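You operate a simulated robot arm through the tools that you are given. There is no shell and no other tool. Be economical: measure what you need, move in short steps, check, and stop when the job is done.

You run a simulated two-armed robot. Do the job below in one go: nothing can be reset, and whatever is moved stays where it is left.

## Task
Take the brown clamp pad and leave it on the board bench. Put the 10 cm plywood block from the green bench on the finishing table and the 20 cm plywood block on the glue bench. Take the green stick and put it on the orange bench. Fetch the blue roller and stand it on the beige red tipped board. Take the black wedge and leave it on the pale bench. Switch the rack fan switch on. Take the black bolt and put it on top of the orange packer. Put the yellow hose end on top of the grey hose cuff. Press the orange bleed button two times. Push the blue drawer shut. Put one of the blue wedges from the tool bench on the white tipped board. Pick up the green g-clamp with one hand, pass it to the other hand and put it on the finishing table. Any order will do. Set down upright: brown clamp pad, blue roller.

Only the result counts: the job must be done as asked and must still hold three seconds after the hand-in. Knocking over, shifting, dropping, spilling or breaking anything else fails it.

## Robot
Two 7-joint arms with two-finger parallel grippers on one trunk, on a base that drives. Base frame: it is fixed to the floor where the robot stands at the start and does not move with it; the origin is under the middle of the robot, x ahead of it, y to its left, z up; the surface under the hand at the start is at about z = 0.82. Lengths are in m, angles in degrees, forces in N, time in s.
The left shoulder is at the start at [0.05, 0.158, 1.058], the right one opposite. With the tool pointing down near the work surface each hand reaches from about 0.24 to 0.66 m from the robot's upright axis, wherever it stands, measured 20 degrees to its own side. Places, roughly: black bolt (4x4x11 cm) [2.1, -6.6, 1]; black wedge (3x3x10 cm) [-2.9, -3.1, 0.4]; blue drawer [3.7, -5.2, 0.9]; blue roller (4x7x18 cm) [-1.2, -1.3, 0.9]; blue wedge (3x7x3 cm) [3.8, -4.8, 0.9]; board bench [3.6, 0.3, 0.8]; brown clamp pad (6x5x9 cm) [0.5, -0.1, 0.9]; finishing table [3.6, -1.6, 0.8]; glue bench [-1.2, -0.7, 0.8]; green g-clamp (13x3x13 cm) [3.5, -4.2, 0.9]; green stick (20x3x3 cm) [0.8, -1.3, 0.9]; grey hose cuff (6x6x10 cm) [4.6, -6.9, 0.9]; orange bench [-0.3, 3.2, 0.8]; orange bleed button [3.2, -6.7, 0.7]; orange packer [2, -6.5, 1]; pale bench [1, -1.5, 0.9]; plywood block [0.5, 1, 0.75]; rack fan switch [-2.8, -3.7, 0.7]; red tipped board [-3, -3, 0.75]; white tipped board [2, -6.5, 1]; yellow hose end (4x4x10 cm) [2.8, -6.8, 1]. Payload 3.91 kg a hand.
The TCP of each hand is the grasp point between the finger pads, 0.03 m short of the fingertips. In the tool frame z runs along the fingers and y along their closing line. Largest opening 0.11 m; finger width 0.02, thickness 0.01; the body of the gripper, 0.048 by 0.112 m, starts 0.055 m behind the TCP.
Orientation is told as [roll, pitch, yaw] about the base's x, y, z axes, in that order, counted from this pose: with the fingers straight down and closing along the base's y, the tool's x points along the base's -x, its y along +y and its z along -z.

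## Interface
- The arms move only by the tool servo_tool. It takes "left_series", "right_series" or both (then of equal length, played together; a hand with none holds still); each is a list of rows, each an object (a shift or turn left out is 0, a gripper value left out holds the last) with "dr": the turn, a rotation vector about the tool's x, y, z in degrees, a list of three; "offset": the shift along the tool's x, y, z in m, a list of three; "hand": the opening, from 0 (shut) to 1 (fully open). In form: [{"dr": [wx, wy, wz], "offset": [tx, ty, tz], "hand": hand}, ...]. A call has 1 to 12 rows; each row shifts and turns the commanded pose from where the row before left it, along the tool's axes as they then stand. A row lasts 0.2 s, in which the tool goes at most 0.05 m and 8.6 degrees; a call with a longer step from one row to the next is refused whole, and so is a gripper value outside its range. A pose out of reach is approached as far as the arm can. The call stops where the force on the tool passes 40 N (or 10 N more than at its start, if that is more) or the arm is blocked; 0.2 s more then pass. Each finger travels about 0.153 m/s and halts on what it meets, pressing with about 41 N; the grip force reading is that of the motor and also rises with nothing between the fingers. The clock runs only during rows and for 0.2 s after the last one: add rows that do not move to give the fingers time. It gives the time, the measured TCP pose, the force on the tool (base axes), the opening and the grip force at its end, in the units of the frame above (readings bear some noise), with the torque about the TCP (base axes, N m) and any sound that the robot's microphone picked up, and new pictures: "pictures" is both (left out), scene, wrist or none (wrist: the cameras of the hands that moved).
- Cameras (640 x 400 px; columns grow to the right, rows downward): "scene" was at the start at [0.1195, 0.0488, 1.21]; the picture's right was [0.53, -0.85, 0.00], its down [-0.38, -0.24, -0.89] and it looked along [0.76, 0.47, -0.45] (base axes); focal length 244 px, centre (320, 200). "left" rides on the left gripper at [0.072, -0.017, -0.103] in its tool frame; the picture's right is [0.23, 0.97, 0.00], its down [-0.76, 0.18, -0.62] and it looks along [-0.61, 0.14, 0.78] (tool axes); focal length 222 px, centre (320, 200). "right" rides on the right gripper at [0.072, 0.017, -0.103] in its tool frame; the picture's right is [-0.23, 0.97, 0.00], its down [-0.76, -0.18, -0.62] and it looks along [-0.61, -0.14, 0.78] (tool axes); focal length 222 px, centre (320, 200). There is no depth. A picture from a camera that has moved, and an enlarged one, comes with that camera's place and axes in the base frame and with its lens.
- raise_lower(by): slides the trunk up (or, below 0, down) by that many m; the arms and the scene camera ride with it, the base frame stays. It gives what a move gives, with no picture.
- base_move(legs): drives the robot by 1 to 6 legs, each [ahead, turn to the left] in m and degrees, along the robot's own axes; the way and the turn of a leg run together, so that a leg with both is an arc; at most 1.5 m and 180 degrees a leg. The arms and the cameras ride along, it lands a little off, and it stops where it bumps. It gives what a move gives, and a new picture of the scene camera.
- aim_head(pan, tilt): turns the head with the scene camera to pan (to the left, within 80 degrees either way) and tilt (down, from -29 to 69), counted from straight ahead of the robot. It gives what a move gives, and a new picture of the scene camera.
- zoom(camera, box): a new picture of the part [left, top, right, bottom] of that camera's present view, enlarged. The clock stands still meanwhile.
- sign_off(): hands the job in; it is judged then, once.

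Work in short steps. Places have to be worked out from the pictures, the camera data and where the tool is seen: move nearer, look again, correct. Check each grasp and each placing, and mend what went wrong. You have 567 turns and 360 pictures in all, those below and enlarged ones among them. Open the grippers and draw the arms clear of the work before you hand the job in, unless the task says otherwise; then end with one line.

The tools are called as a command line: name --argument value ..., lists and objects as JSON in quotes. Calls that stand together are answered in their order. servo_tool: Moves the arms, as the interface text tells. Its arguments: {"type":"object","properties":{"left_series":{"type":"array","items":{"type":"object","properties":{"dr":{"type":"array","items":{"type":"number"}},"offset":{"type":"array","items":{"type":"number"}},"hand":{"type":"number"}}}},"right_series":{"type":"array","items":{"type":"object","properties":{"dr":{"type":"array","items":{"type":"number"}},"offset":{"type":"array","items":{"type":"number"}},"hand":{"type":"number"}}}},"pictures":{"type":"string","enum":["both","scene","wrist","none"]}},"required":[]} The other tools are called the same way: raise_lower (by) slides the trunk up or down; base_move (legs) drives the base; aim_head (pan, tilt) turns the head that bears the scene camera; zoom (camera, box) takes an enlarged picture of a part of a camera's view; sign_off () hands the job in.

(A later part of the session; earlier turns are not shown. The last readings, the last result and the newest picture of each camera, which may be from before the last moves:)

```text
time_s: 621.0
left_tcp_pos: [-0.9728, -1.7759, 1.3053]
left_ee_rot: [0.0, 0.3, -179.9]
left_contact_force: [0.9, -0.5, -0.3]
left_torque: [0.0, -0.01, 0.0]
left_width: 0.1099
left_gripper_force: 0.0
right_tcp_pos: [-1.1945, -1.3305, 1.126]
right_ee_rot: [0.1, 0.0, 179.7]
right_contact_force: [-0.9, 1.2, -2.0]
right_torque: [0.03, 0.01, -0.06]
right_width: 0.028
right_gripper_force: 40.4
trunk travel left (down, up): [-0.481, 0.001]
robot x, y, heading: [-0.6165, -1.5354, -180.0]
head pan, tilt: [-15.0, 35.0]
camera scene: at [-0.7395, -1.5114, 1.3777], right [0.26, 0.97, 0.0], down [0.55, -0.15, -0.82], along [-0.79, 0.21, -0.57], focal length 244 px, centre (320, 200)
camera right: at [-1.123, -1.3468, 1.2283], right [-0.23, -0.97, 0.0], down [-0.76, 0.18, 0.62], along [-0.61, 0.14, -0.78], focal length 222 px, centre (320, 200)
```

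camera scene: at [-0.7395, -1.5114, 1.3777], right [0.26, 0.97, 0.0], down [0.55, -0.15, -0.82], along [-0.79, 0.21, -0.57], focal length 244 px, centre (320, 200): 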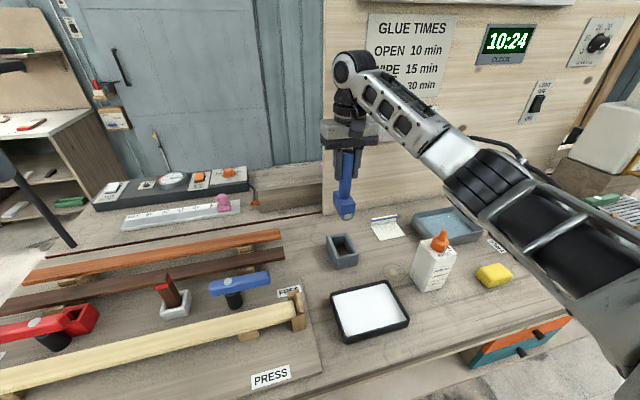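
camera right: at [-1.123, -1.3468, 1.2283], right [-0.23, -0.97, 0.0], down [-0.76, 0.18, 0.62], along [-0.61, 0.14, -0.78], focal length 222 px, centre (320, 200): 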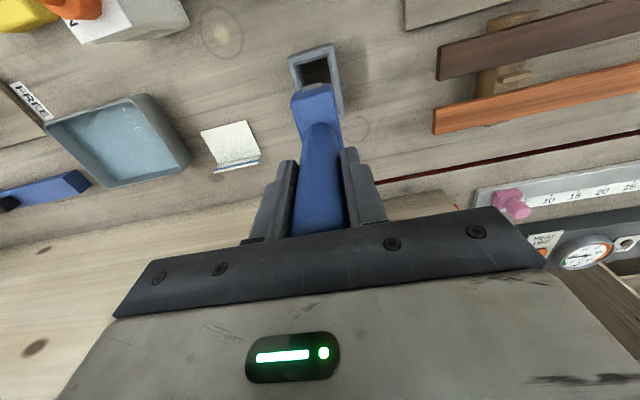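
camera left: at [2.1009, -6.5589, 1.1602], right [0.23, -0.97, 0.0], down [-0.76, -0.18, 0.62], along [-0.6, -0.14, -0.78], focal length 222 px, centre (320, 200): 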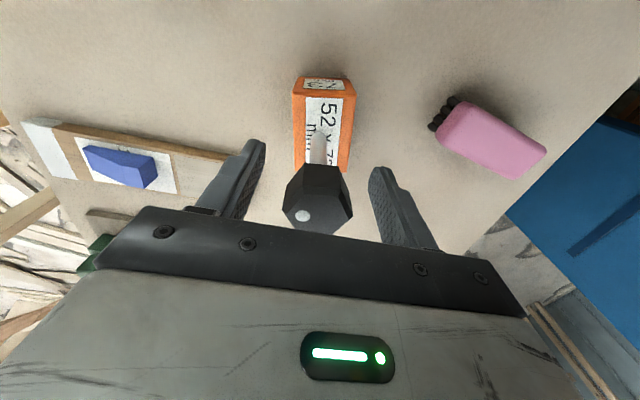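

Roller held. I back off, go south past the bench end, then west toward the rack.

base_move --legs '[[-0.3, 0], [0, 90], [1.2, 0], [0, -90], [1.3, 0]]'

aim_head --pan 15 --tilt 25

```text
time_s: 642.6
left_tcp_pos: [-2.0269, -2.985, 1.3049]
left_ee_rot: [0.1, 0.3, 178.9]
left_contact_force: [0.5, 0.8, 0.9]
left_torque: [-0.01, 0.01, -0.03]
left_width: 0.11
left_gripper_force: 0.0
right_tcp_pos: [-2.2382, -2.5344, 1.1246]
right_ee_rot: [0.1, 0.0, 178.3]
right_contact_force: [0.4, 1.3, -1.7]
right_torque: [0.1, -0.03, -0.01]
right_width: 0.0276
right_gripper_force: 41.3
trunk travel left (down, up): [-0.481, 0.001]
robot x, y, heading: [-1.6654, -2.7503, 178.7]
head pan, tilt: [-15.0, 35.0]
camera scene: at [-1.7873, -2.7264, 1.3777], right [0.28, 0.96, 0.0], down [0.55, -0.16, -0.82], along [-0.79, 0.23, -0.57], focal length 244 px, centre (320, 200)
```

scene: 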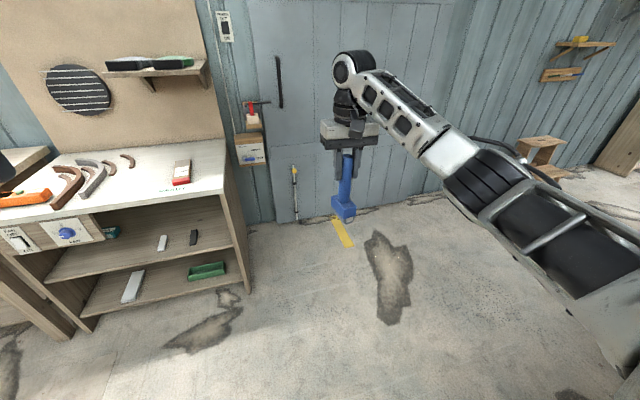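

```text
time_s: 643.6
left_tcp_pos: [-2.027, -2.985, 1.3048]
left_ee_rot: [-0.1, 0.2, 178.7]
left_contact_force: [0.1, 0.2, -0.2]
left_torque: [-0.01, 0.01, 0.01]
left_width: 0.1098
left_gripper_force: 0.1
right_tcp_pos: [-2.2392, -2.5345, 1.125]
right_ee_rot: [0.1, -0.1, 178.4]
right_contact_force: [0.0, 0.5, -1.8]
right_torque: [0.01, 0.01, -0.02]
right_width: 0.0279
right_gripper_force: 40.9
trunk travel left (down, up): [-0.481, 0.001]
robot x, y, heading: [-1.6644, -2.753, 178.5]
head pan, tilt: [15.0, 25.0]
camera scene: at [-1.7921, -2.7728, 1.3935], right [-0.24, 0.97, 0.0], down [0.41, 0.1, -0.91], along [-0.88, -0.22, -0.42], focal length 244 px, centre (320, 200)
```

scene: 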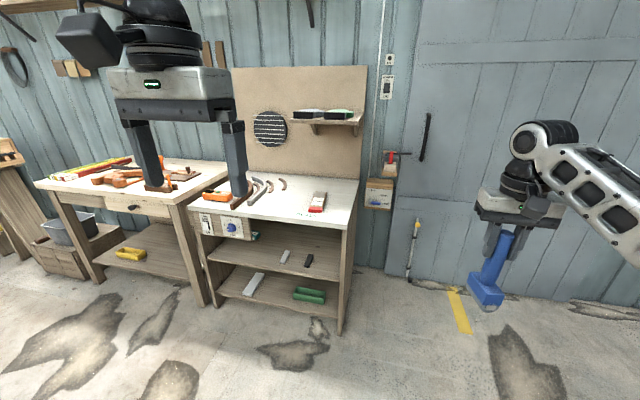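

Zoom on the rack.

zoom --camera "scene" --box '[180, 160, 370, 310]'

```text
2.67 times, centred on (275, 235) of scene
camera zoom: at [-1.7921, -2.7728, 1.3935], right [-0.24, 0.97, 0.0], down [0.41, 0.1, -0.91], along [-0.88, -0.22, -0.42], focal length 652 px, centre (440, 107)
```

zoom: 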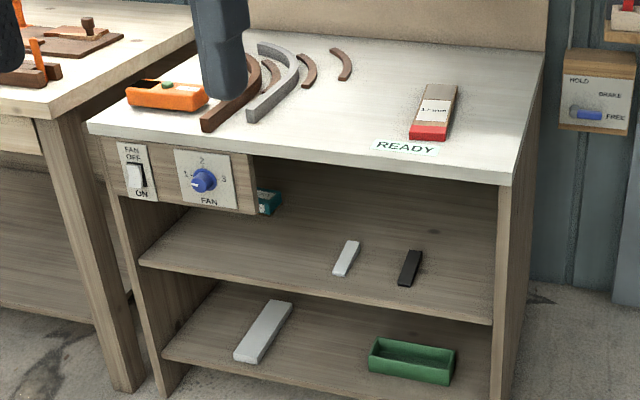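

The red-tipped board lies at the rack's top front right (≈[-3.0…-3.2, -3.12]); black wedge on the shelf below, switch panel at left. I S-curve to ≈[-2.5, -3.3].

base_move --legs '[[0.53, 63], [0.53, -62]]'

aim_head --pan -5 --tilt 45

```text
time_s: 648.6
left_tcp_pos: [-2.6156, -3.589, 1.3052]
left_ee_rot: [0.0, 0.2, -159.4]
left_contact_force: [0.1, 0.6, -0.5]
left_torque: [0.0, -0.01, -0.01]
left_width: 0.1101
left_gripper_force: 0.0
right_tcp_pos: [-2.9732, -3.2569, 1.1241]
right_ee_rot: [0.3, 0.9, -159.2]
right_contact_force: [2.0, -1.2, -0.9]
right_torque: [0.1, 0.28, -0.09]
right_width: 0.0278
right_gripper_force: 41.0
trunk travel left (down, up): [-0.481, 0.001]
robot x, y, heading: [-2.3661, -3.2388, -159.3]
head pan, tilt: [15.0, 25.0]
stopped in leg 2: the force on the tool passed its limit at 138 N (the readings are from after the stop); the commanded pose is now the measured one
camera scene: at [-2.4765, -3.3057, 1.3936], right [-0.58, 0.81, 0.0], down [0.34, 0.25, -0.91], along [-0.74, -0.53, -0.42], focal length 244 px, centre (320, 200)
```

scene: 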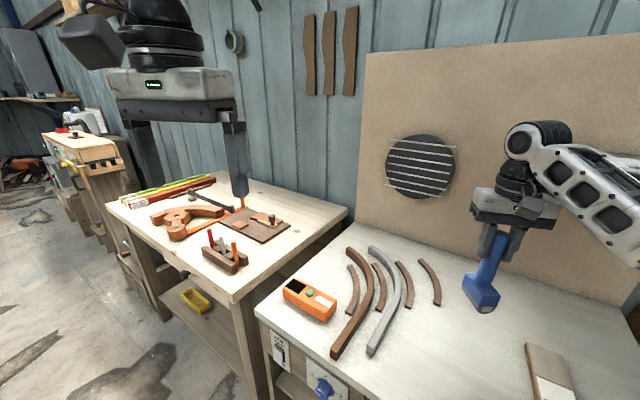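

```text
time_s: 649.4
left_tcp_pos: [-2.6161, -3.5895, 1.3057]
left_ee_rot: [0.0, 0.3, -159.3]
left_contact_force: [-0.1, -0.6, 0.6]
left_torque: [0.01, -0.01, -0.01]
left_width: 0.11
left_gripper_force: 0.2
right_tcp_pos: [-2.9721, -3.2571, 1.1248]
right_ee_rot: [0.3, 0.8, -159.3]
right_contact_force: [5.4, -2.3, -2.4]
right_torque: [0.16, 0.42, -0.09]
right_width: 0.0275
right_gripper_force: 40.4
trunk travel left (down, up): [-0.481, 0.001]
robot x, y, heading: [-2.3665, -3.2397, -159.4]
head pan, tilt: [-5.0, 45.0]
camera scene: at [-2.4798, -3.2744, 1.363], right [-0.27, 0.96, 0.0], down [0.68, 0.19, -0.71], along [-0.68, -0.19, -0.71], focal length 244 px, centre (320, 200)
```

scene: 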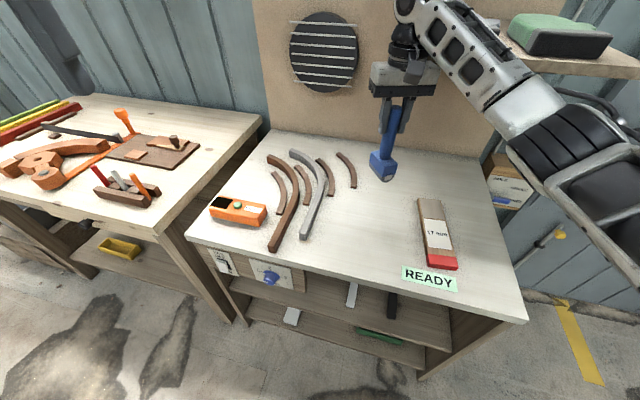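

The right gripper bumped the backboard. I back off immediately and inspect.

base_move --legs '[[-0.2, 0]]'

aim_head --pan -15 --tilt 35

```text
time_s: 651.0
left_tcp_pos: [-2.4304, -3.5186, 1.3037]
left_ee_rot: [0.1, 0.4, -159.6]
left_contact_force: [0.1, 0.2, -0.7]
left_torque: [-0.01, 0.01, -0.01]
left_width: 0.1098
left_gripper_force: 0.1
right_tcp_pos: [-2.7865, -3.1827, 1.1251]
right_ee_rot: [0.3, 0.7, -159.6]
right_contact_force: [-1.1, 0.4, -1.5]
right_torque: [-0.01, 0.05, -0.02]
right_width: 0.0276
right_gripper_force: 41.1
trunk travel left (down, up): [-0.481, 0.001]
robot x, y, heading: [-2.1819, -3.1653, -159.7]
head pan, tilt: [-5.0, 45.0]
camera scene: at [-2.2934, -3.2036, 1.363], right [-0.26, 0.96, 0.0], down [0.68, 0.19, -0.71], along [-0.68, -0.19, -0.71], focal length 244 px, centre (320, 200)
```

scene: 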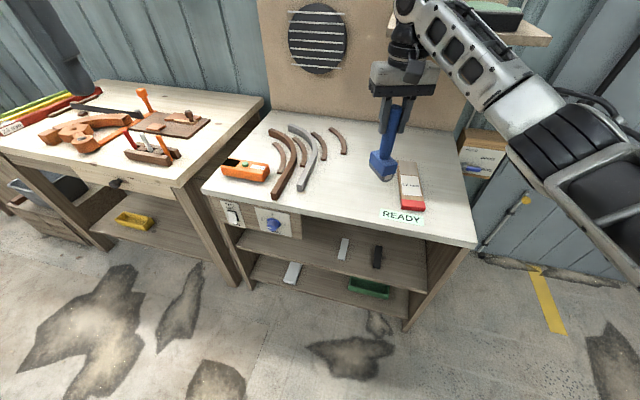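

```text
time_s: 651.8
left_tcp_pos: [-2.4313, -3.5174, 1.3041]
left_ee_rot: [0.1, 0.2, -159.6]
left_contact_force: [-0.2, -0.2, 0.7]
left_torque: [0.0, -0.02, 0.02]
left_width: 0.1099
left_gripper_force: 0.1
right_tcp_pos: [-2.7872, -3.184, 1.1247]
right_ee_rot: [0.2, 0.9, -159.6]
right_contact_force: [-0.4, -0.4, -2.2]
right_torque: [0.02, -0.02, -0.01]
right_width: 0.0275
right_gripper_force: 40.9
trunk travel left (down, up): [-0.481, 0.001]
robot x, y, heading: [-2.1791, -3.1685, -159.6]
head pan, tilt: [-15.0, 35.0]
camera scene: at [-2.3035, -3.1907, 1.3777], right [-0.09, 1.0, 0.0], down [0.57, 0.05, -0.82], along [-0.82, -0.08, -0.57], focal length 244 px, centre (320, 200)
```

scene: 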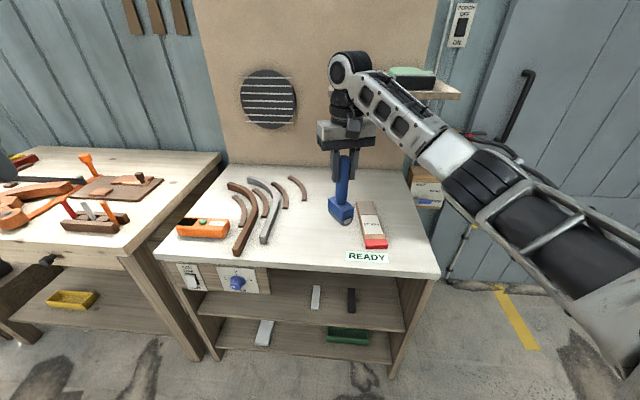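

I check the right wrist view for the roller and surroundings.

zoom --camera "right" --box '[0, 0, 640, 400]'

zoom --camera "scene" --box '[290, 20, 490, 260]'

```text
1.00 times, centred on (320, 200) of right (not enlarged: the box is as wide or as high as the picture)
camera zoom: at [-2.7152, -3.174, 1.2283], right [0.13, -0.99, 0.0], down [-0.79, -0.1, 0.61], along [-0.61, -0.08, -0.79], focal length 222 px, centre (320, 200)
```

zoom: 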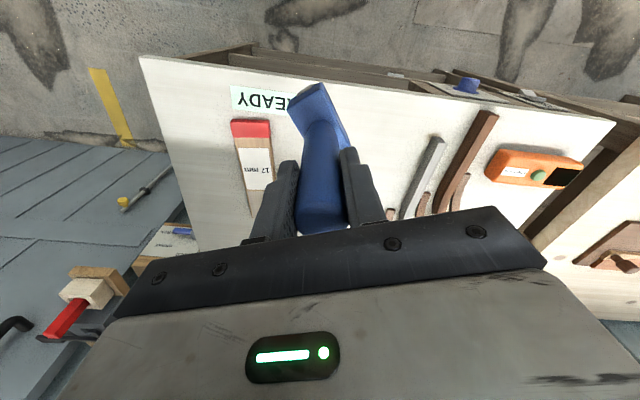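

```text
1.67 times, centred on (390, 140) of scene
camera zoom: at [-2.3035, -3.1907, 1.3777], right [-0.09, 1.0, 0.0], down [0.57, 0.05, -0.82], along [-0.82, -0.08, -0.57], focal length 407 px, centre (203, 300)
```

zoom: 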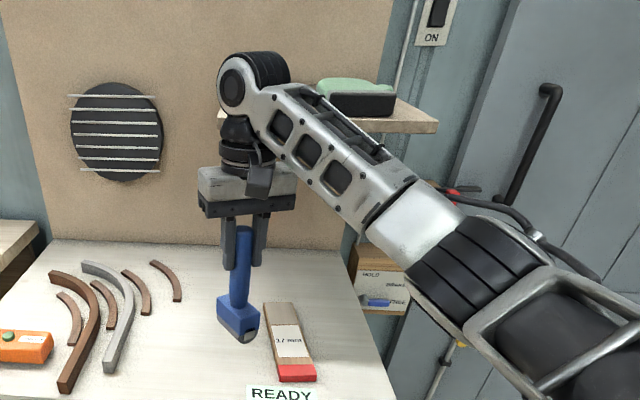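

The force came from the wall shelf (front x≈-3.05, z≈1.24). The board runs from [-2.845,-3.07] to [-3.08,-3.10]; I'll place the roller near its front at x≈-2.93. I reposition to ≈[-2.41, -3.29] facing west.

base_move --legs '[[0, -20.4], [0.13, 57], [0.13, -57]]'

aim_head --pan -15 --tilt 45

```text
time_s: 658.2
left_tcp_pos: [-2.7485, -3.5405, 1.3055]
left_ee_rot: [0.2, 0.3, -178.1]
left_contact_force: [-0.2, 0.6, 0.4]
left_torque: [-0.01, 0.0, -0.04]
left_width: 0.1103
left_gripper_force: 0.0
right_tcp_pos: [-2.9783, -3.1104, 1.1253]
right_ee_rot: [0.4, 0.7, -178.1]
right_contact_force: [0.3, -0.3, -2.6]
right_torque: [-0.01, 0.0, 0.05]
right_width: 0.0272
right_gripper_force: 40.6
trunk travel left (down, up): [-0.481, 0.001]
robot x, y, heading: [-2.3966, -3.2898, -178.2]
head pan, tilt: [-15.0, 35.0]
camera scene: at [-2.5229, -3.2693, 1.3777], right [0.23, 0.97, 0.0], down [0.56, -0.13, -0.82], along [-0.8, 0.19, -0.57], focal length 244 px, centre (320, 200)
```

scene: 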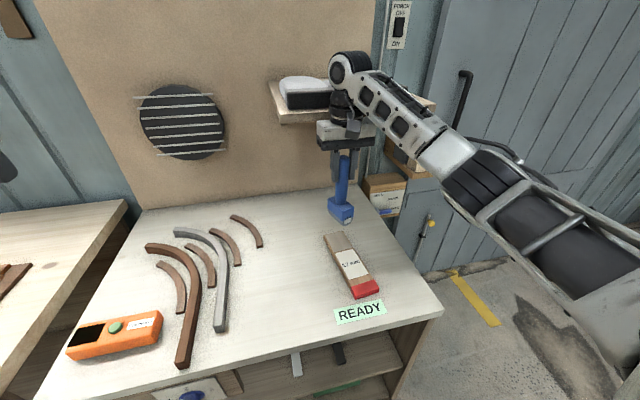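

```text
time_s: 659.0
left_tcp_pos: [-2.7483, -3.5397, 1.3037]
left_ee_rot: [0.1, 0.3, -178.1]
left_contact_force: [-0.4, -0.2, 0.6]
left_torque: [0.01, 0.0, 0.0]
left_width: 0.11
left_gripper_force: 0.0
right_tcp_pos: [-2.9797, -3.1105, 1.1242]
right_ee_rot: [0.3, 0.9, -178.1]
right_contact_force: [0.1, 0.5, -1.7]
right_torque: [0.02, -0.05, 0.01]
right_width: 0.0276
right_gripper_force: 41.2
trunk travel left (down, up): [-0.481, 0.001]
robot x, y, heading: [-2.4005, -3.2885, -178.1]
head pan, tilt: [-15.0, 45.0]
camera scene: at [-2.5161, -3.2711, 1.363], right [0.23, 0.97, 0.0], down [0.69, -0.16, -0.71], along [-0.69, 0.16, -0.71], focal length 244 px, centre (320, 200)
```

scene: 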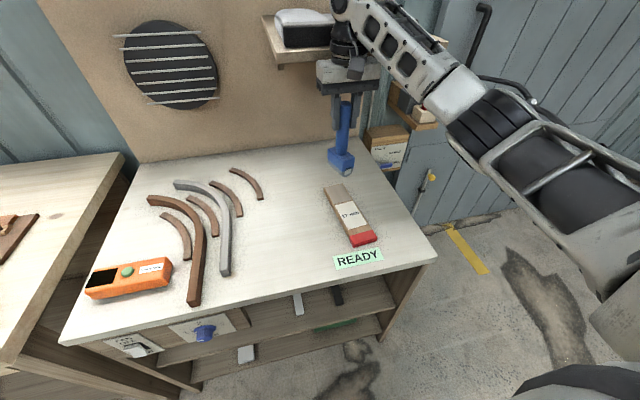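

Bring the hand back to x≈-2.92 and look with the wrist camera.

servo_tool --right_series '[{"offset": [0.03, 0, 0]}, {"offset": [0.03, -0.01, 0]}, {}]' --pictures "wrist"

```text
time_s: 659.8
left_tcp_pos: [-2.7484, -3.54, 1.3038]
left_ee_rot: [0.0, 0.3, -178.1]
left_contact_force: [-0.2, 0.2, -0.4]
left_torque: [0.03, 0.01, 0.0]
left_width: 0.11
left_gripper_force: 0.1
right_tcp_pos: [-2.9168, -3.0978, 1.1235]
right_ee_rot: [0.2, 0.8, -178.0]
right_contact_force: [0.2, -0.8, -1.9]
right_torque: [0.01, -0.01, 0.0]
right_width: 0.0273
right_gripper_force: 40.6
trunk travel left (down, up): [-0.481, 0.001]
robot x, y, heading: [-2.3996, -3.2862, -178.0]
head pan, tilt: [-15.0, 45.0]
camera right: at [-2.8463, -3.111, 1.2268], right [-0.19, -0.98, 0.0], down [-0.78, 0.16, 0.61], along [-0.6, 0.12, -0.79], focal length 222 px, centre (320, 200)
```

right: 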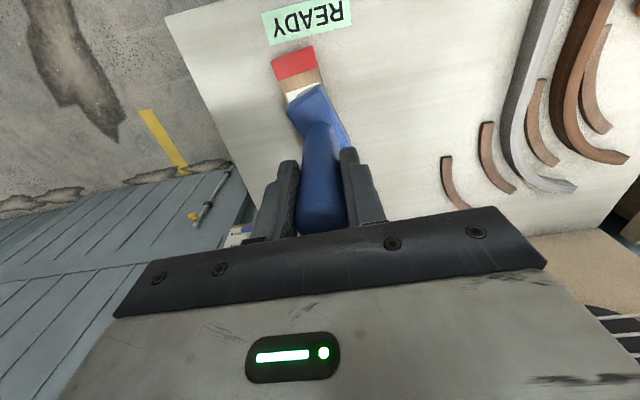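

Zoom on the roller's base in the wrist view to check its orientation.

zoom --camera "right" --box '[240, 20, 400, 240]'

```text
1.82 times, centred on (320, 130) of right
camera zoom: at [-2.8463, -3.111, 1.2268], right [-0.19, -0.98, 0.0], down [-0.78, 0.16, 0.61], along [-0.6, 0.12, -0.79], focal length 404 px, centre (320, 327)
```

zoom: 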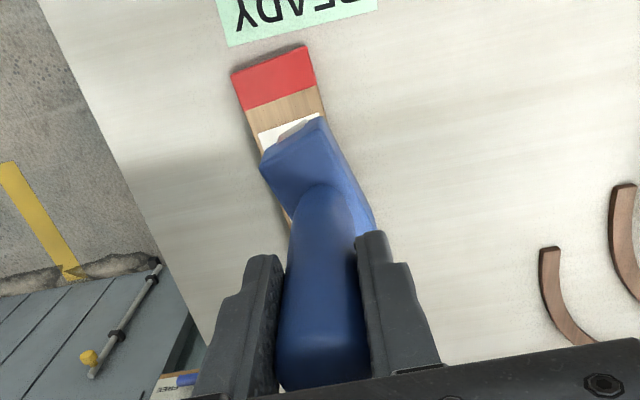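

The roller twisted ~16° in the grip during the bump. I compensate by turning the hand 11° and centre over the board, then check.

servo_tool --right_series '[{"offset": [-0.0125, -0.0235, 0.02]}, {"dr": [0, 0, 5.5], "offset": [0, 0, 0.03]}, {"dr": [0, 0, 5.5], "offset": [0, 0, 0.03]}, {}]' --pictures "wrist"

zoom --camera "right" --box '[220, 0, 420, 240]'

```text
time_s: 660.8
left_tcp_pos: [-2.7483, -3.5415, 1.3044]
left_ee_rot: [-0.1, 0.3, -178.0]
left_contact_force: [-0.3, 0.2, 0.0]
left_torque: [0.02, 0.0, 0.03]
left_width: 0.1103
left_gripper_force: 0.0
right_tcp_pos: [-2.9322, -3.075, 1.0458]
right_ee_rot: [0.1, 0.7, 170.8]
right_contact_force: [1.0, -0.1, -1.3]
right_torque: [-0.01, 0.0, 0.01]
right_width: 0.0272
right_gripper_force: 40.5
trunk travel left (down, up): [-0.481, 0.001]
robot x, y, heading: [-2.4003, -3.2889, -178.1]
head pan, tilt: [-15.0, 45.0]
camera right: at [-2.8637, -3.1019, 1.1485], right [-0.38, -0.93, 0.0], down [-0.73, 0.3, 0.61], along [-0.57, 0.23, -0.79], focal length 222 px, centre (320, 200)
```

right: 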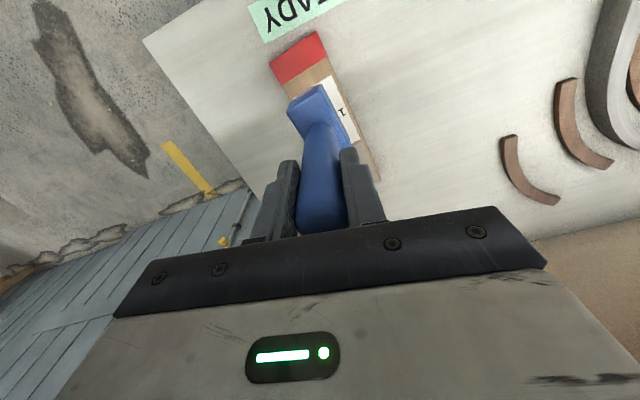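

```text
1.67 times, centred on (320, 120) of right
camera zoom: at [-2.8637, -3.1019, 1.1485], right [-0.38, -0.93, 0.0], down [-0.73, 0.3, 0.61], along [-0.57, 0.23, -0.79], focal length 370 px, centre (320, 333)
```

zoom: 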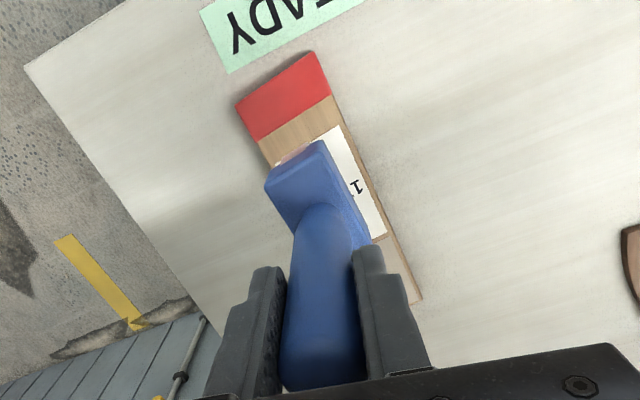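

Roller is centred over the board; rotate 6° more and lower.

servo_tool --right_series '[{"dr": [0, 0, 6], "offset": [0, 0, 0.015]}, {"offset": [0, 0, 0.015]}, {"offset": [0, 0, 0.01]}, {}]' --pictures "both"

```text
time_s: 661.8
left_tcp_pos: [-2.7479, -3.5406, 1.3037]
left_ee_rot: [-0.1, 0.2, -178.1]
left_contact_force: [0.2, -0.8, -0.2]
left_torque: [0.01, 0.01, -0.01]
left_width: 0.1095
left_gripper_force: 0.1
right_tcp_pos: [-2.9311, -3.0746, 1.005]
right_ee_rot: [0.1, 0.7, 164.9]
right_contact_force: [0.8, -0.6, -1.9]
right_torque: [0.01, -0.06, 0.03]
right_width: 0.0273
right_gripper_force: 41.2
trunk travel left (down, up): [-0.481, 0.001]
robot x, y, heading: [-2.4011, -3.289, -178.1]
head pan, tilt: [-15.0, 45.0]
camera scene: at [-2.5161, -3.2711, 1.3629], right [0.23, 0.97, 0.0], down [0.69, -0.16, -0.71], along [-0.69, 0.16, -0.71], focal length 244 px, centre (320, 200)
camera right: at [-2.8671, -3.11, 1.1091], right [-0.47, -0.88, 0.0], down [-0.7, 0.37, 0.61], along [-0.54, 0.29, -0.79], focal length 222 px, centre (320, 200)
```

scene: 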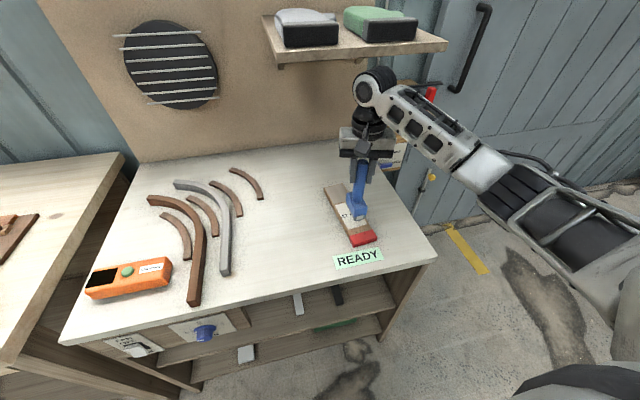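
right: 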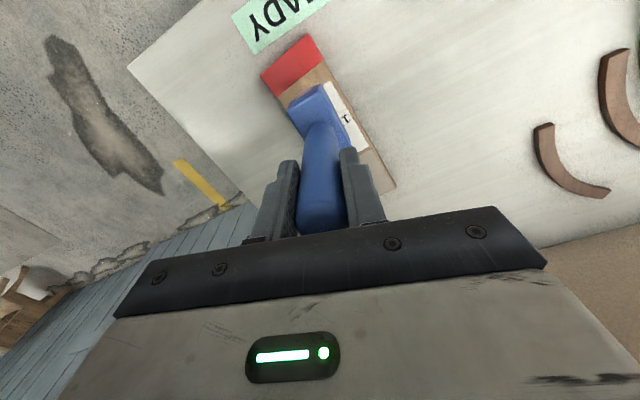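

zoom --camera "scene" --box '[300, 120, 420, 280]'

servo_tool --right_series '[{"offset": [0, 0, 0.008]}, {"offset": [0, 0, 0.006]}, {"offset": [0, 0, 0.005]}, {"offset": [0, 0, 0.004]}]' --pictures "none"

```text
2.50 times, centred on (360, 200) of scene
camera zoom: at [-2.5161, -3.2711, 1.3629], right [0.23, 0.97, 0.0], down [0.69, -0.16, -0.71], along [-0.69, 0.16, -0.71], focal length 611 px, centre (220, 200)
```

zoom: 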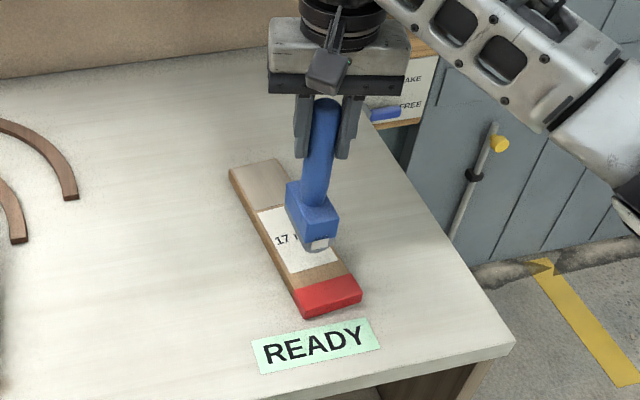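

```text
time_s: 662.8
left_tcp_pos: [-2.7492, -3.5404, 1.3052]
left_ee_rot: [0.1, 0.3, -178.2]
left_contact_force: [0.0, -0.6, 0.9]
left_torque: [-0.02, 0.0, 0.0]
left_width: 0.11
left_gripper_force: 0.0
right_tcp_pos: [-2.931, -3.0774, 0.9829]
right_ee_rot: [0.1, 0.8, 164.9]
right_contact_force: [0.1, -1.0, -1.0]
right_torque: [0.01, 0.0, -0.03]
right_width: 0.0276
right_gripper_force: 40.9
trunk travel left (down, up): [-0.481, 0.001]
robot x, y, heading: [-2.4041, -3.2885, -178.3]
head pan, tilt: [-15.0, 45.0]
```

Continue lowering.

servo_tool --right_series '[{"offset": [0, 0, 0.005]}, {"offset": [0, 0, 0.004]}, {"offset": [0, 0, 0.004]}, {"offset": [0, 0, 0.004]}]' --pictures "none"

zoom --camera "scene" --box '[310, 160, 410, 270]'

```text
time_s: 663.8
left_tcp_pos: [-2.7482, -3.5409, 1.3039]
left_ee_rot: [0.0, 0.1, -178.1]
left_contact_force: [0.1, -1.5, 0.0]
left_torque: [-0.02, -0.01, 0.0]
left_width: 0.1099
left_gripper_force: 0.0
right_tcp_pos: [-2.9298, -3.0772, 0.9655]
right_ee_rot: [0.1, 0.7, 164.8]
right_contact_force: [0.4, 0.3, 3.5]
right_torque: [0.06, 0.04, -0.02]
right_width: 0.0272
right_gripper_force: 41.8
trunk travel left (down, up): [-0.481, 0.001]
robot x, y, heading: [-2.3995, -3.2866, -178.2]
head pan, tilt: [-15.0, 45.0]
```

```text
3.64 times, centred on (360, 215) of scene
camera zoom: at [-2.5153, -3.2713, 1.3631], right [0.23, 0.97, 0.0], down [0.69, -0.16, -0.71], along [-0.69, 0.16, -0.71], focal length 888 px, centre (174, 146)
```

zoom: 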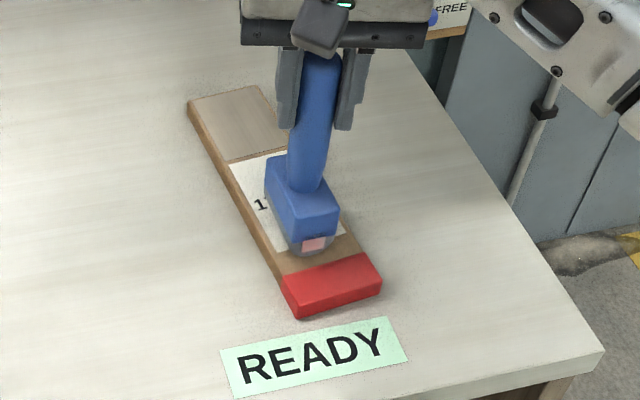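

Contact starts. Press slightly, then open a little and see if the roller stands.

servo_tool --right_series '[{"offset": [0, 0, 0.002]}, {}]' --pictures "none"

servo_tool --right_series '[{"hand": 0.29}, {"hand": 0.31}, {"hand": 0.33}, {}, {}]' --pictures "wrist"

```text
time_s: 664.4
left_tcp_pos: [-2.7474, -3.5402, 1.3048]
left_ee_rot: [0.0, 0.2, -178.2]
left_contact_force: [-0.1, -1.0, -0.6]
left_torque: [0.04, 0.01, -0.01]
left_width: 0.11
left_gripper_force: 0.0
right_tcp_pos: [-2.9313, -3.0758, 0.9645]
right_ee_rot: [0.1, 0.5, 164.9]
right_contact_force: [0.5, 2.3, 14.9]
right_torque: [0.32, 0.51, -0.1]
right_width: 0.0276
right_gripper_force: 40.5
trunk travel left (down, up): [-0.481, 0.001]
robot x, y, heading: [-2.3981, -3.2895, -178.1]
head pan, tilt: [-15.0, 45.0]
```

```text
time_s: 665.6
left_tcp_pos: [-2.7478, -3.5411, 1.3045]
left_ee_rot: [0.1, 0.3, -178.1]
left_contact_force: [-0.1, 0.1, 0.7]
left_torque: [0.0, 0.02, -0.02]
left_width: 0.1099
left_gripper_force: 0.0
right_tcp_pos: [-2.929, -3.0761, 0.9631]
right_ee_rot: [0.1, 0.8, 164.8]
right_contact_force: [0.6, 0.5, 0.5]
right_torque: [-0.01, -0.01, -0.04]
right_width: 0.036
right_gripper_force: 0.0
trunk travel left (down, up): [-0.481, 0.001]
robot x, y, heading: [-2.3968, -3.2879, -178.2]
head pan, tilt: [-15.0, 45.0]
camera right: at [-2.8665, -3.1105, 1.0666], right [-0.47, -0.88, 0.0], down [-0.7, 0.37, 0.61], along [-0.54, 0.29, -0.79], focal length 222 px, centre (320, 200)
```

right: 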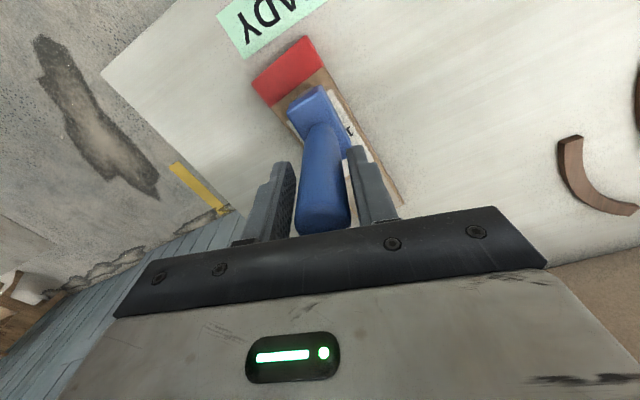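

It stays. Open wider and wait.

servo_tool --right_series '[{"hand": 0.45}, {"hand": 0.6}, {"hand": 0.65}, {}, {}, {}, {}]' --pictures "both"

```text
time_s: 667.2
left_tcp_pos: [-2.7492, -3.5397, 1.305]
left_ee_rot: [0.0, 0.4, -178.1]
left_contact_force: [0.1, -0.2, -0.4]
left_torque: [-0.03, -0.02, 0.02]
left_width: 0.1101
left_gripper_force: 0.0
right_tcp_pos: [-2.9301, -3.076, 0.963]
right_ee_rot: [0.2, 0.8, 165.0]
right_contact_force: [0.2, 0.6, -0.1]
right_torque: [-0.03, 0.01, 0.02]
right_width: 0.0715
right_gripper_force: 0.1
trunk travel left (down, up): [-0.481, 0.001]
robot x, y, heading: [-2.3965, -3.2831, -178.2]
head pan, tilt: [-15.0, 45.0]
camera scene: at [-2.5159, -3.2712, 1.3629], right [0.23, 0.97, 0.0], down [0.69, -0.16, -0.71], along [-0.69, 0.16, -0.71], focal length 244 px, centre (320, 200)
camera right: at [-2.8665, -3.1105, 1.0666], right [-0.47, -0.88, 0.0], down [-0.7, 0.37, 0.61], along [-0.54, 0.29, -0.79], focal length 222 px, centre (320, 200)
```

scene: 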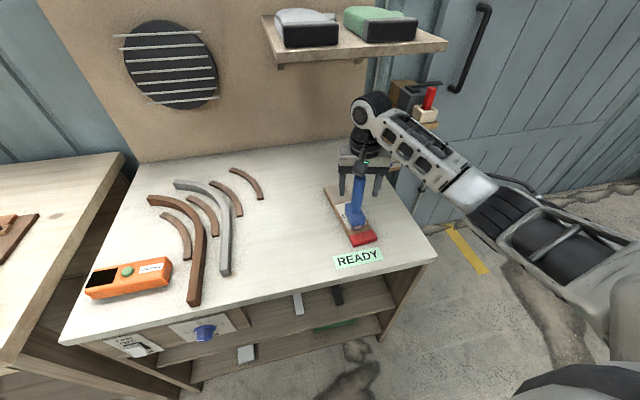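
right: 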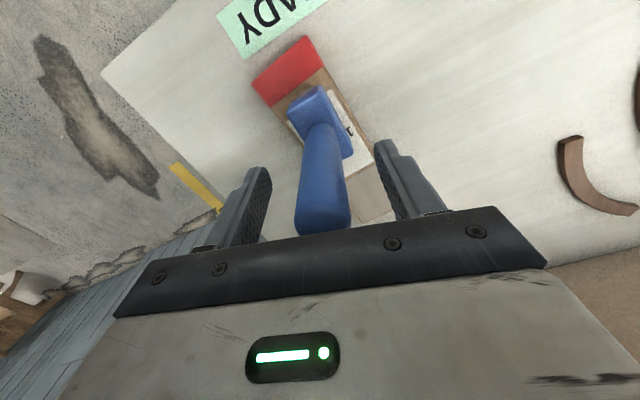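

The roller stands by itself. Rise straight up, then retract.

servo_tool --right_series '[{"offset": [0, 0, -0.025]}, {"offset": [0, 0, -0.04]}, {"offset": [0, 0, -0.04]}, {"offset": [0.02, 0, -0.03]}, {"offset": [0.045, 0, 0]}, {"offset": [0.045, 0, 0]}, {}]' --pictures "scene"

zoom --camera "scene" --box '[300, 120, 420, 280]'

```text
time_s: 668.8
left_tcp_pos: [-2.7487, -3.5407, 1.3038]
left_ee_rot: [0.0, 0.3, -178.1]
left_contact_force: [-0.2, -0.1, 0.4]
left_torque: [-0.02, 0.01, -0.01]
left_width: 0.1102
left_gripper_force: 0.1
right_tcp_pos: [-2.8214, -3.1028, 1.1013]
right_ee_rot: [0.1, 0.9, 165.0]
right_contact_force: [0.7, -0.5, -0.5]
right_torque: [0.02, -0.02, -0.03]
right_width: 0.0714
right_gripper_force: 0.1
trunk travel left (down, up): [-0.481, 0.001]
robot x, y, heading: [-2.3982, -3.288, -178.0]
head pan, tilt: [-15.0, 45.0]
camera scene: at [-2.5163, -3.2711, 1.3629], right [0.23, 0.97, 0.0], down [0.69, -0.16, -0.71], along [-0.69, 0.16, -0.71], focal length 244 px, centre (320, 200)
```

scene: 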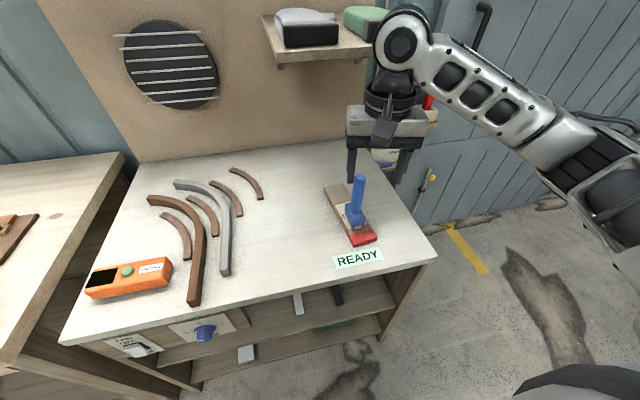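

```text
2.50 times, centred on (360, 200) of scene
camera zoom: at [-2.5163, -3.2711, 1.3629], right [0.23, 0.97, 0.0], down [0.69, -0.16, -0.71], along [-0.69, 0.16, -0.71], focal length 611 px, centre (220, 200)
```

zoom: 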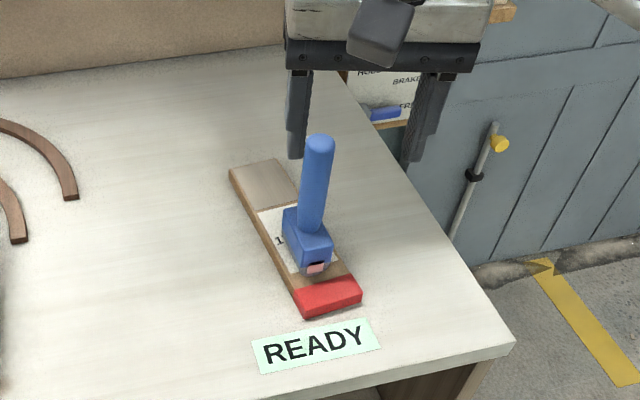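

Roller stands well on the red-tipped board. Now the fan switch: I shift the robot south to y≈-3.5 and look.

base_move --legs '[[-0.3, 0], [0.195, 70], [0.195, -72]]'

aim_head --pan 25 --tilt 50

```text
time_s: 677.0
left_tcp_pos: [-2.7246, -3.772, 1.3039]
left_ee_rot: [0.0, 0.3, -175.7]
left_contact_force: [-0.4, 0.3, -0.2]
left_torque: [0.01, -0.04, 0.01]
left_width: 0.1099
left_gripper_force: 0.1
right_tcp_pos: [-2.8161, -3.3369, 1.1014]
right_ee_rot: [0.1, 0.8, 167.3]
right_contact_force: [0.1, 1.0, -0.5]
right_torque: [0.01, -0.02, 0.0]
right_width: 0.0716
right_gripper_force: 0.0
trunk travel left (down, up): [-0.481, 0.001]
robot x, y, heading: [-2.389, -3.5036, -175.9]
head pan, tilt: [-15.0, 45.0]
camera scene: at [-2.503, -3.4929, 1.3629], right [0.19, 0.98, 0.0], down [0.69, -0.13, -0.71], along [-0.69, 0.13, -0.71], focal length 244 px, centre (320, 200)
```

scene: 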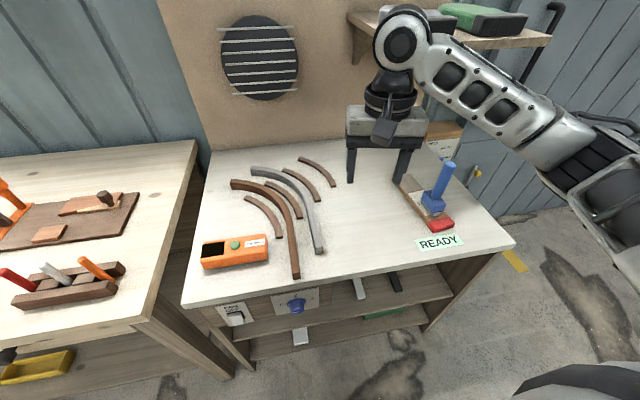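

```text
time_s: 678.0
left_tcp_pos: [-2.7228, -3.7702, 1.3049]
left_ee_rot: [-0.1, 0.3, -175.7]
left_contact_force: [-0.4, -0.6, -0.2]
left_torque: [-0.01, 0.0, 0.01]
left_width: 0.1102
left_gripper_force: 0.0
right_tcp_pos: [-2.8155, -3.3369, 1.1027]
right_ee_rot: [0.0, 0.9, 167.3]
right_contact_force: [0.2, 0.2, 0.3]
right_torque: [-0.03, -0.04, 0.01]
right_width: 0.0716
right_gripper_force: 0.1
trunk travel left (down, up): [-0.481, 0.001]
robot x, y, heading: [-2.3859, -3.5043, -175.7]
head pan, tilt: [25.0, 50.0]
camera scene: at [-2.4902, -3.5457, 1.356], right [-0.49, 0.87, 0.0], down [0.67, 0.37, -0.64], along [-0.56, -0.31, -0.77], focal length 244 px, centre (320, 200)
```

scene: 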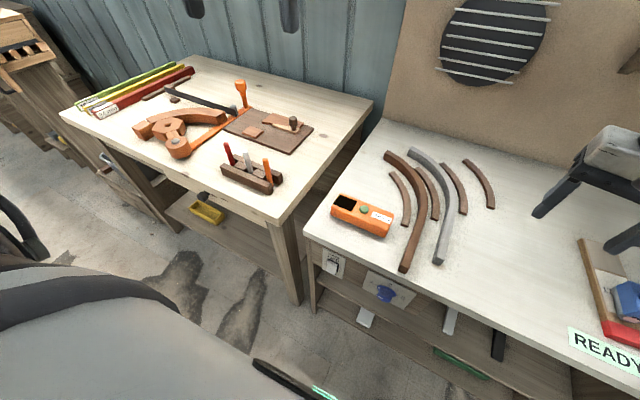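

I back off 0.3 m and lower the trunk to see the switch panel and shelf frontally.

base_move --legs '[[-0.3, -4]]'

raise_lower --by -0.42

aim_head --pan 8 --tilt 20

```text
time_s: 680.1
left_tcp_pos: [-2.4282, -3.7353, 1.3034]
left_ee_rot: [0.1, 0.3, -179.8]
left_contact_force: [0.3, 0.4, -0.3]
left_torque: [-0.04, 0.0, 0.03]
left_width: 0.1102
left_gripper_force: 0.0
right_tcp_pos: [-2.4915, -3.2947, 1.1015]
right_ee_rot: [0.0, 0.8, 163.3]
right_contact_force: [1.2, 0.3, 0.2]
right_torque: [0.03, 0.02, -0.02]
right_width: 0.0712
right_gripper_force: 0.0
trunk travel left (down, up): [-0.481, 0.001]
robot x, y, heading: [-2.071, -3.4973, -179.8]
head pan, tilt: [25.0, 50.0]
camera scene: at [-2.1803, -3.5261, 1.3561], right [-0.42, 0.91, 0.0], down [0.69, 0.33, -0.64], along [-0.58, -0.27, -0.77], focal length 244 px, centre (320, 200)
```

scene: 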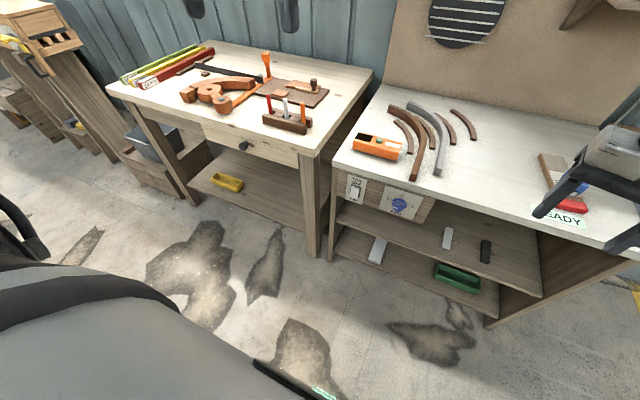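

```text
refused: -0.42 is not a number from -0.4 to 0.4
```

```text
time_s: 681.1
left_tcp_pos: [-2.431, -3.7351, 1.3041]
left_ee_rot: [0.0, 0.3, -179.8]
left_contact_force: [-0.4, 0.2, 0.3]
left_torque: [0.02, 0.01, -0.01]
left_width: 0.1102
left_gripper_force: 0.1
right_tcp_pos: [-2.4911, -3.2943, 1.1004]
right_ee_rot: [0.1, 0.6, 163.1]
right_contact_force: [0.5, 0.3, -0.2]
right_torque: [-0.01, 0.03, -0.01]
right_width: 0.0714
right_gripper_force: 0.1
trunk travel left (down, up): [-0.481, 0.001]
robot x, y, heading: [-2.0753, -3.4964, -180.1]
head pan, tilt: [8.0, 20.0]
camera scene: at [-2.2034, -3.5067, 1.4015], right [-0.14, 0.99, 0.0], down [0.34, 0.05, -0.94], along [-0.93, -0.13, -0.34], focal length 244 px, centre (320, 200)
```

scene: 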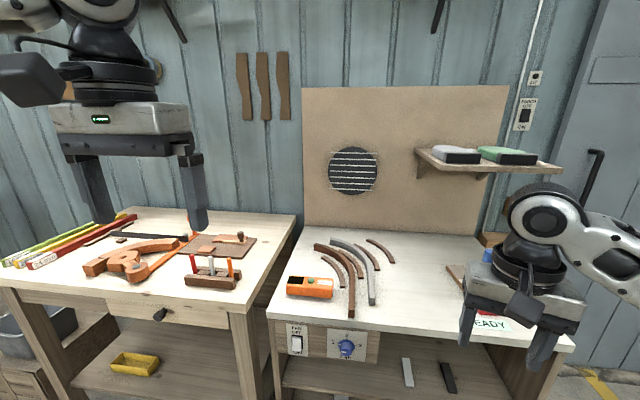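

raise_lower --by -0.38

aim_head --pan 5 --tilt 20

zoom --camera "scene" --box '[200, 120, 520, 320]'

```text
time_s: 684.8
left_tcp_pos: [-2.4296, -3.7344, 0.9254]
left_ee_rot: [0.0, 0.3, -179.8]
left_contact_force: [0.4, 0.0, -0.4]
left_torque: [-0.01, -0.04, 0.0]
left_width: 0.1101
left_gripper_force: 0.1
right_tcp_pos: [-2.4915, -3.2947, 0.7219]
right_ee_rot: [0.1, 0.9, 163.3]
right_contact_force: [-0.1, 0.9, 0.1]
right_torque: [0.01, 0.0, -0.02]
right_width: 0.0714
right_gripper_force: 0.1
trunk travel left (down, up): [-0.101, 0.381]
robot x, y, heading: [-2.0738, -3.4914, -179.9]
head pan, tilt: [8.0, 20.0]
```

```text
time_s: 685.4
left_tcp_pos: [-2.4312, -3.7353, 0.9244]
left_ee_rot: [0.0, 0.3, -179.8]
left_contact_force: [0.4, 0.2, -0.7]
left_torque: [0.0, 0.01, 0.03]
left_width: 0.1101
left_gripper_force: 0.0
right_tcp_pos: [-2.4908, -3.2951, 0.7205]
right_ee_rot: [0.1, 0.8, 163.2]
right_contact_force: [-0.1, 0.0, -1.1]
right_torque: [0.0, 0.01, 0.01]
right_width: 0.0716
right_gripper_force: 0.1
trunk travel left (down, up): [-0.101, 0.381]
robot x, y, heading: [-2.0744, -3.4965, -179.7]
head pan, tilt: [5.0, 20.0]
camera scene: at [-2.204, -3.5018, 1.0216], right [-0.09, 1.0, 0.0], down [0.34, 0.03, -0.94], along [-0.94, -0.08, -0.34], focal length 244 px, centre (320, 200)
```

scene: 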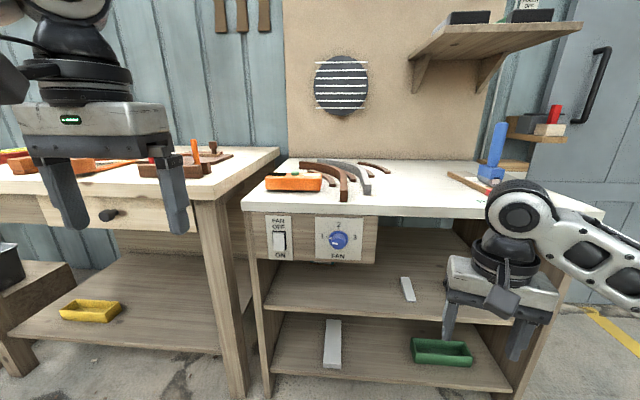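

```text
2.00 times, centred on (360, 220) of scene
camera zoom: at [-2.204, -3.5018, 1.0216], right [-0.09, 1.0, 0.0], down [0.34, 0.03, -0.94], along [-0.94, -0.08, -0.34], focal length 489 px, centre (240, 160)
```

zoom: 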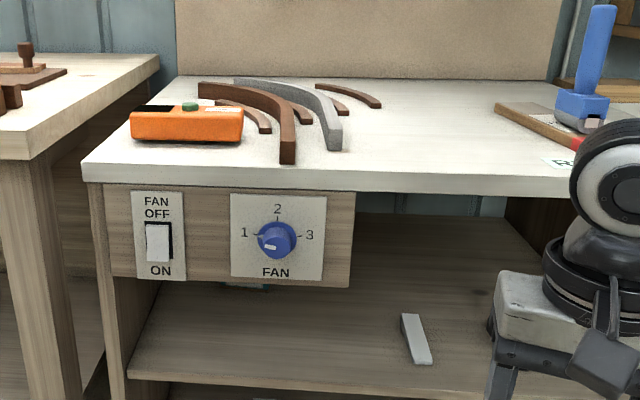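

Switch triangulated at [-2.775, -3.662, 0.692]; ON is its lower half. I close and tilt the left hand, and retract the right hand.

servo_tool --left_series '[{"hand": 0}, {"dr": [0, -8, 0]}, {"dr": [0, -8, 0]}, {"dr": [0, -8, 0]}, {"dr": [0, -8, 0]}, {"dr": [0, -8, 0]}, {"dr": [0, -8, 0]}, {"dr": [0, -8, 0]}, {"dr": [0, -8, 0]}, {"dr": [0, -8, 0]}, {}]' --right_series '[{"offset": [0.03, 0, -0.03]}, {"offset": [0.03, 0, -0.03]}, {"offset": [0.03, 0, -0.03]}, {"offset": [0.03, 0, -0.03]}, {}, {}, {}, {}, {}, {}, {}]' --pictures "none"

servo_tool --left_series '[{"offset": [0.042, 0, 0.0137]}, {"offset": [0.042, 0, 0.0137]}, {"offset": [0.042, 0, 0.0137]}, {"offset": [0.042, 0, 0.0137]}, {"offset": [0.042, 0, 0.0137]}, {}]' --pictures "both"

```text
time_s: 687.8
left_tcp_pos: [-2.4578, -3.7388, 0.953]
left_ee_rot: [-0.2, -71.5, -179.8]
left_contact_force: [0.2, 0.3, 0.1]
left_torque: [-0.01, -0.01, 0.04]
left_width: 0.0001
left_gripper_force: 38.1
left hand out of reach, approached as far as the arm can: row 9, 10
right_tcp_pos: [-2.3797, -3.3287, 0.843]
right_ee_rot: [0.1, 0.9, 163.1]
right_contact_force: [0.6, 0.4, 0.8]
right_torque: [-0.01, -0.02, 0.0]
right_width: 0.0712
right_gripper_force: 0.0
trunk travel left (down, up): [-0.101, 0.381]
robot x, y, heading: [-2.0735, -3.4904, -179.8]
head pan, tilt: [5.0, 20.0]
```

```text
time_s: 689.2
left_tcp_pos: [-2.5187, -3.7443, 0.7634]
left_ee_rot: [0.0, -71.7, -179.8]
left_contact_force: [1.0, 0.4, 0.4]
left_torque: [0.02, 0.02, 0.01]
left_width: 0.0
left_gripper_force: 37.1
left hand out of reach, approached as far as the arm can: row 1, 2, 3
right_tcp_pos: [-2.3795, -3.3284, 0.8436]
right_ee_rot: [0.1, 0.8, 163.2]
right_contact_force: [0.1, 0.0, 0.3]
right_torque: [0.02, -0.02, -0.01]
right_width: 0.0716
right_gripper_force: 0.0
trunk travel left (down, up): [-0.101, 0.381]
robot x, y, heading: [-2.072, -3.4921, -179.8]
head pan, tilt: [5.0, 20.0]
camera scene: at [-2.204, -3.5018, 1.0216], right [-0.09, 1.0, 0.0], down [0.34, 0.03, -0.94], along [-0.94, -0.08, -0.34], focal length 244 px, centre (320, 200)
camera left: at [-2.3959, -3.7276, 0.7274], right [0.07, -0.97, -0.22], down [0.35, -0.18, 0.92], along [-0.93, -0.14, 0.33], focal length 222 px, centre (320, 200)
```

scene: 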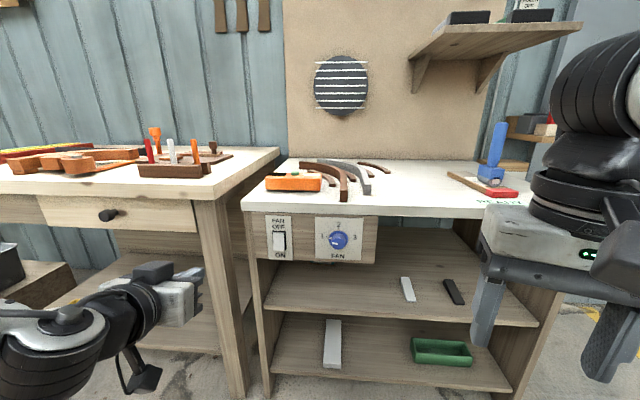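
left: 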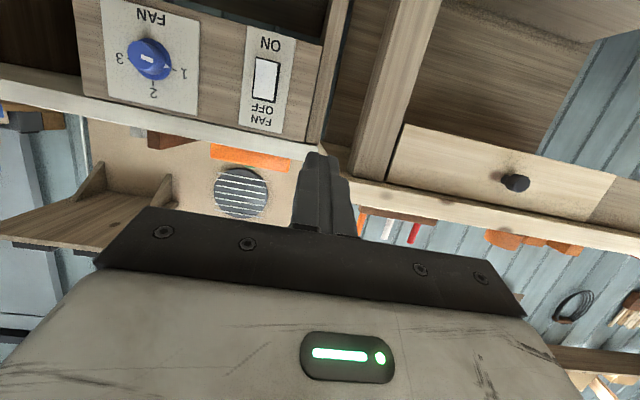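

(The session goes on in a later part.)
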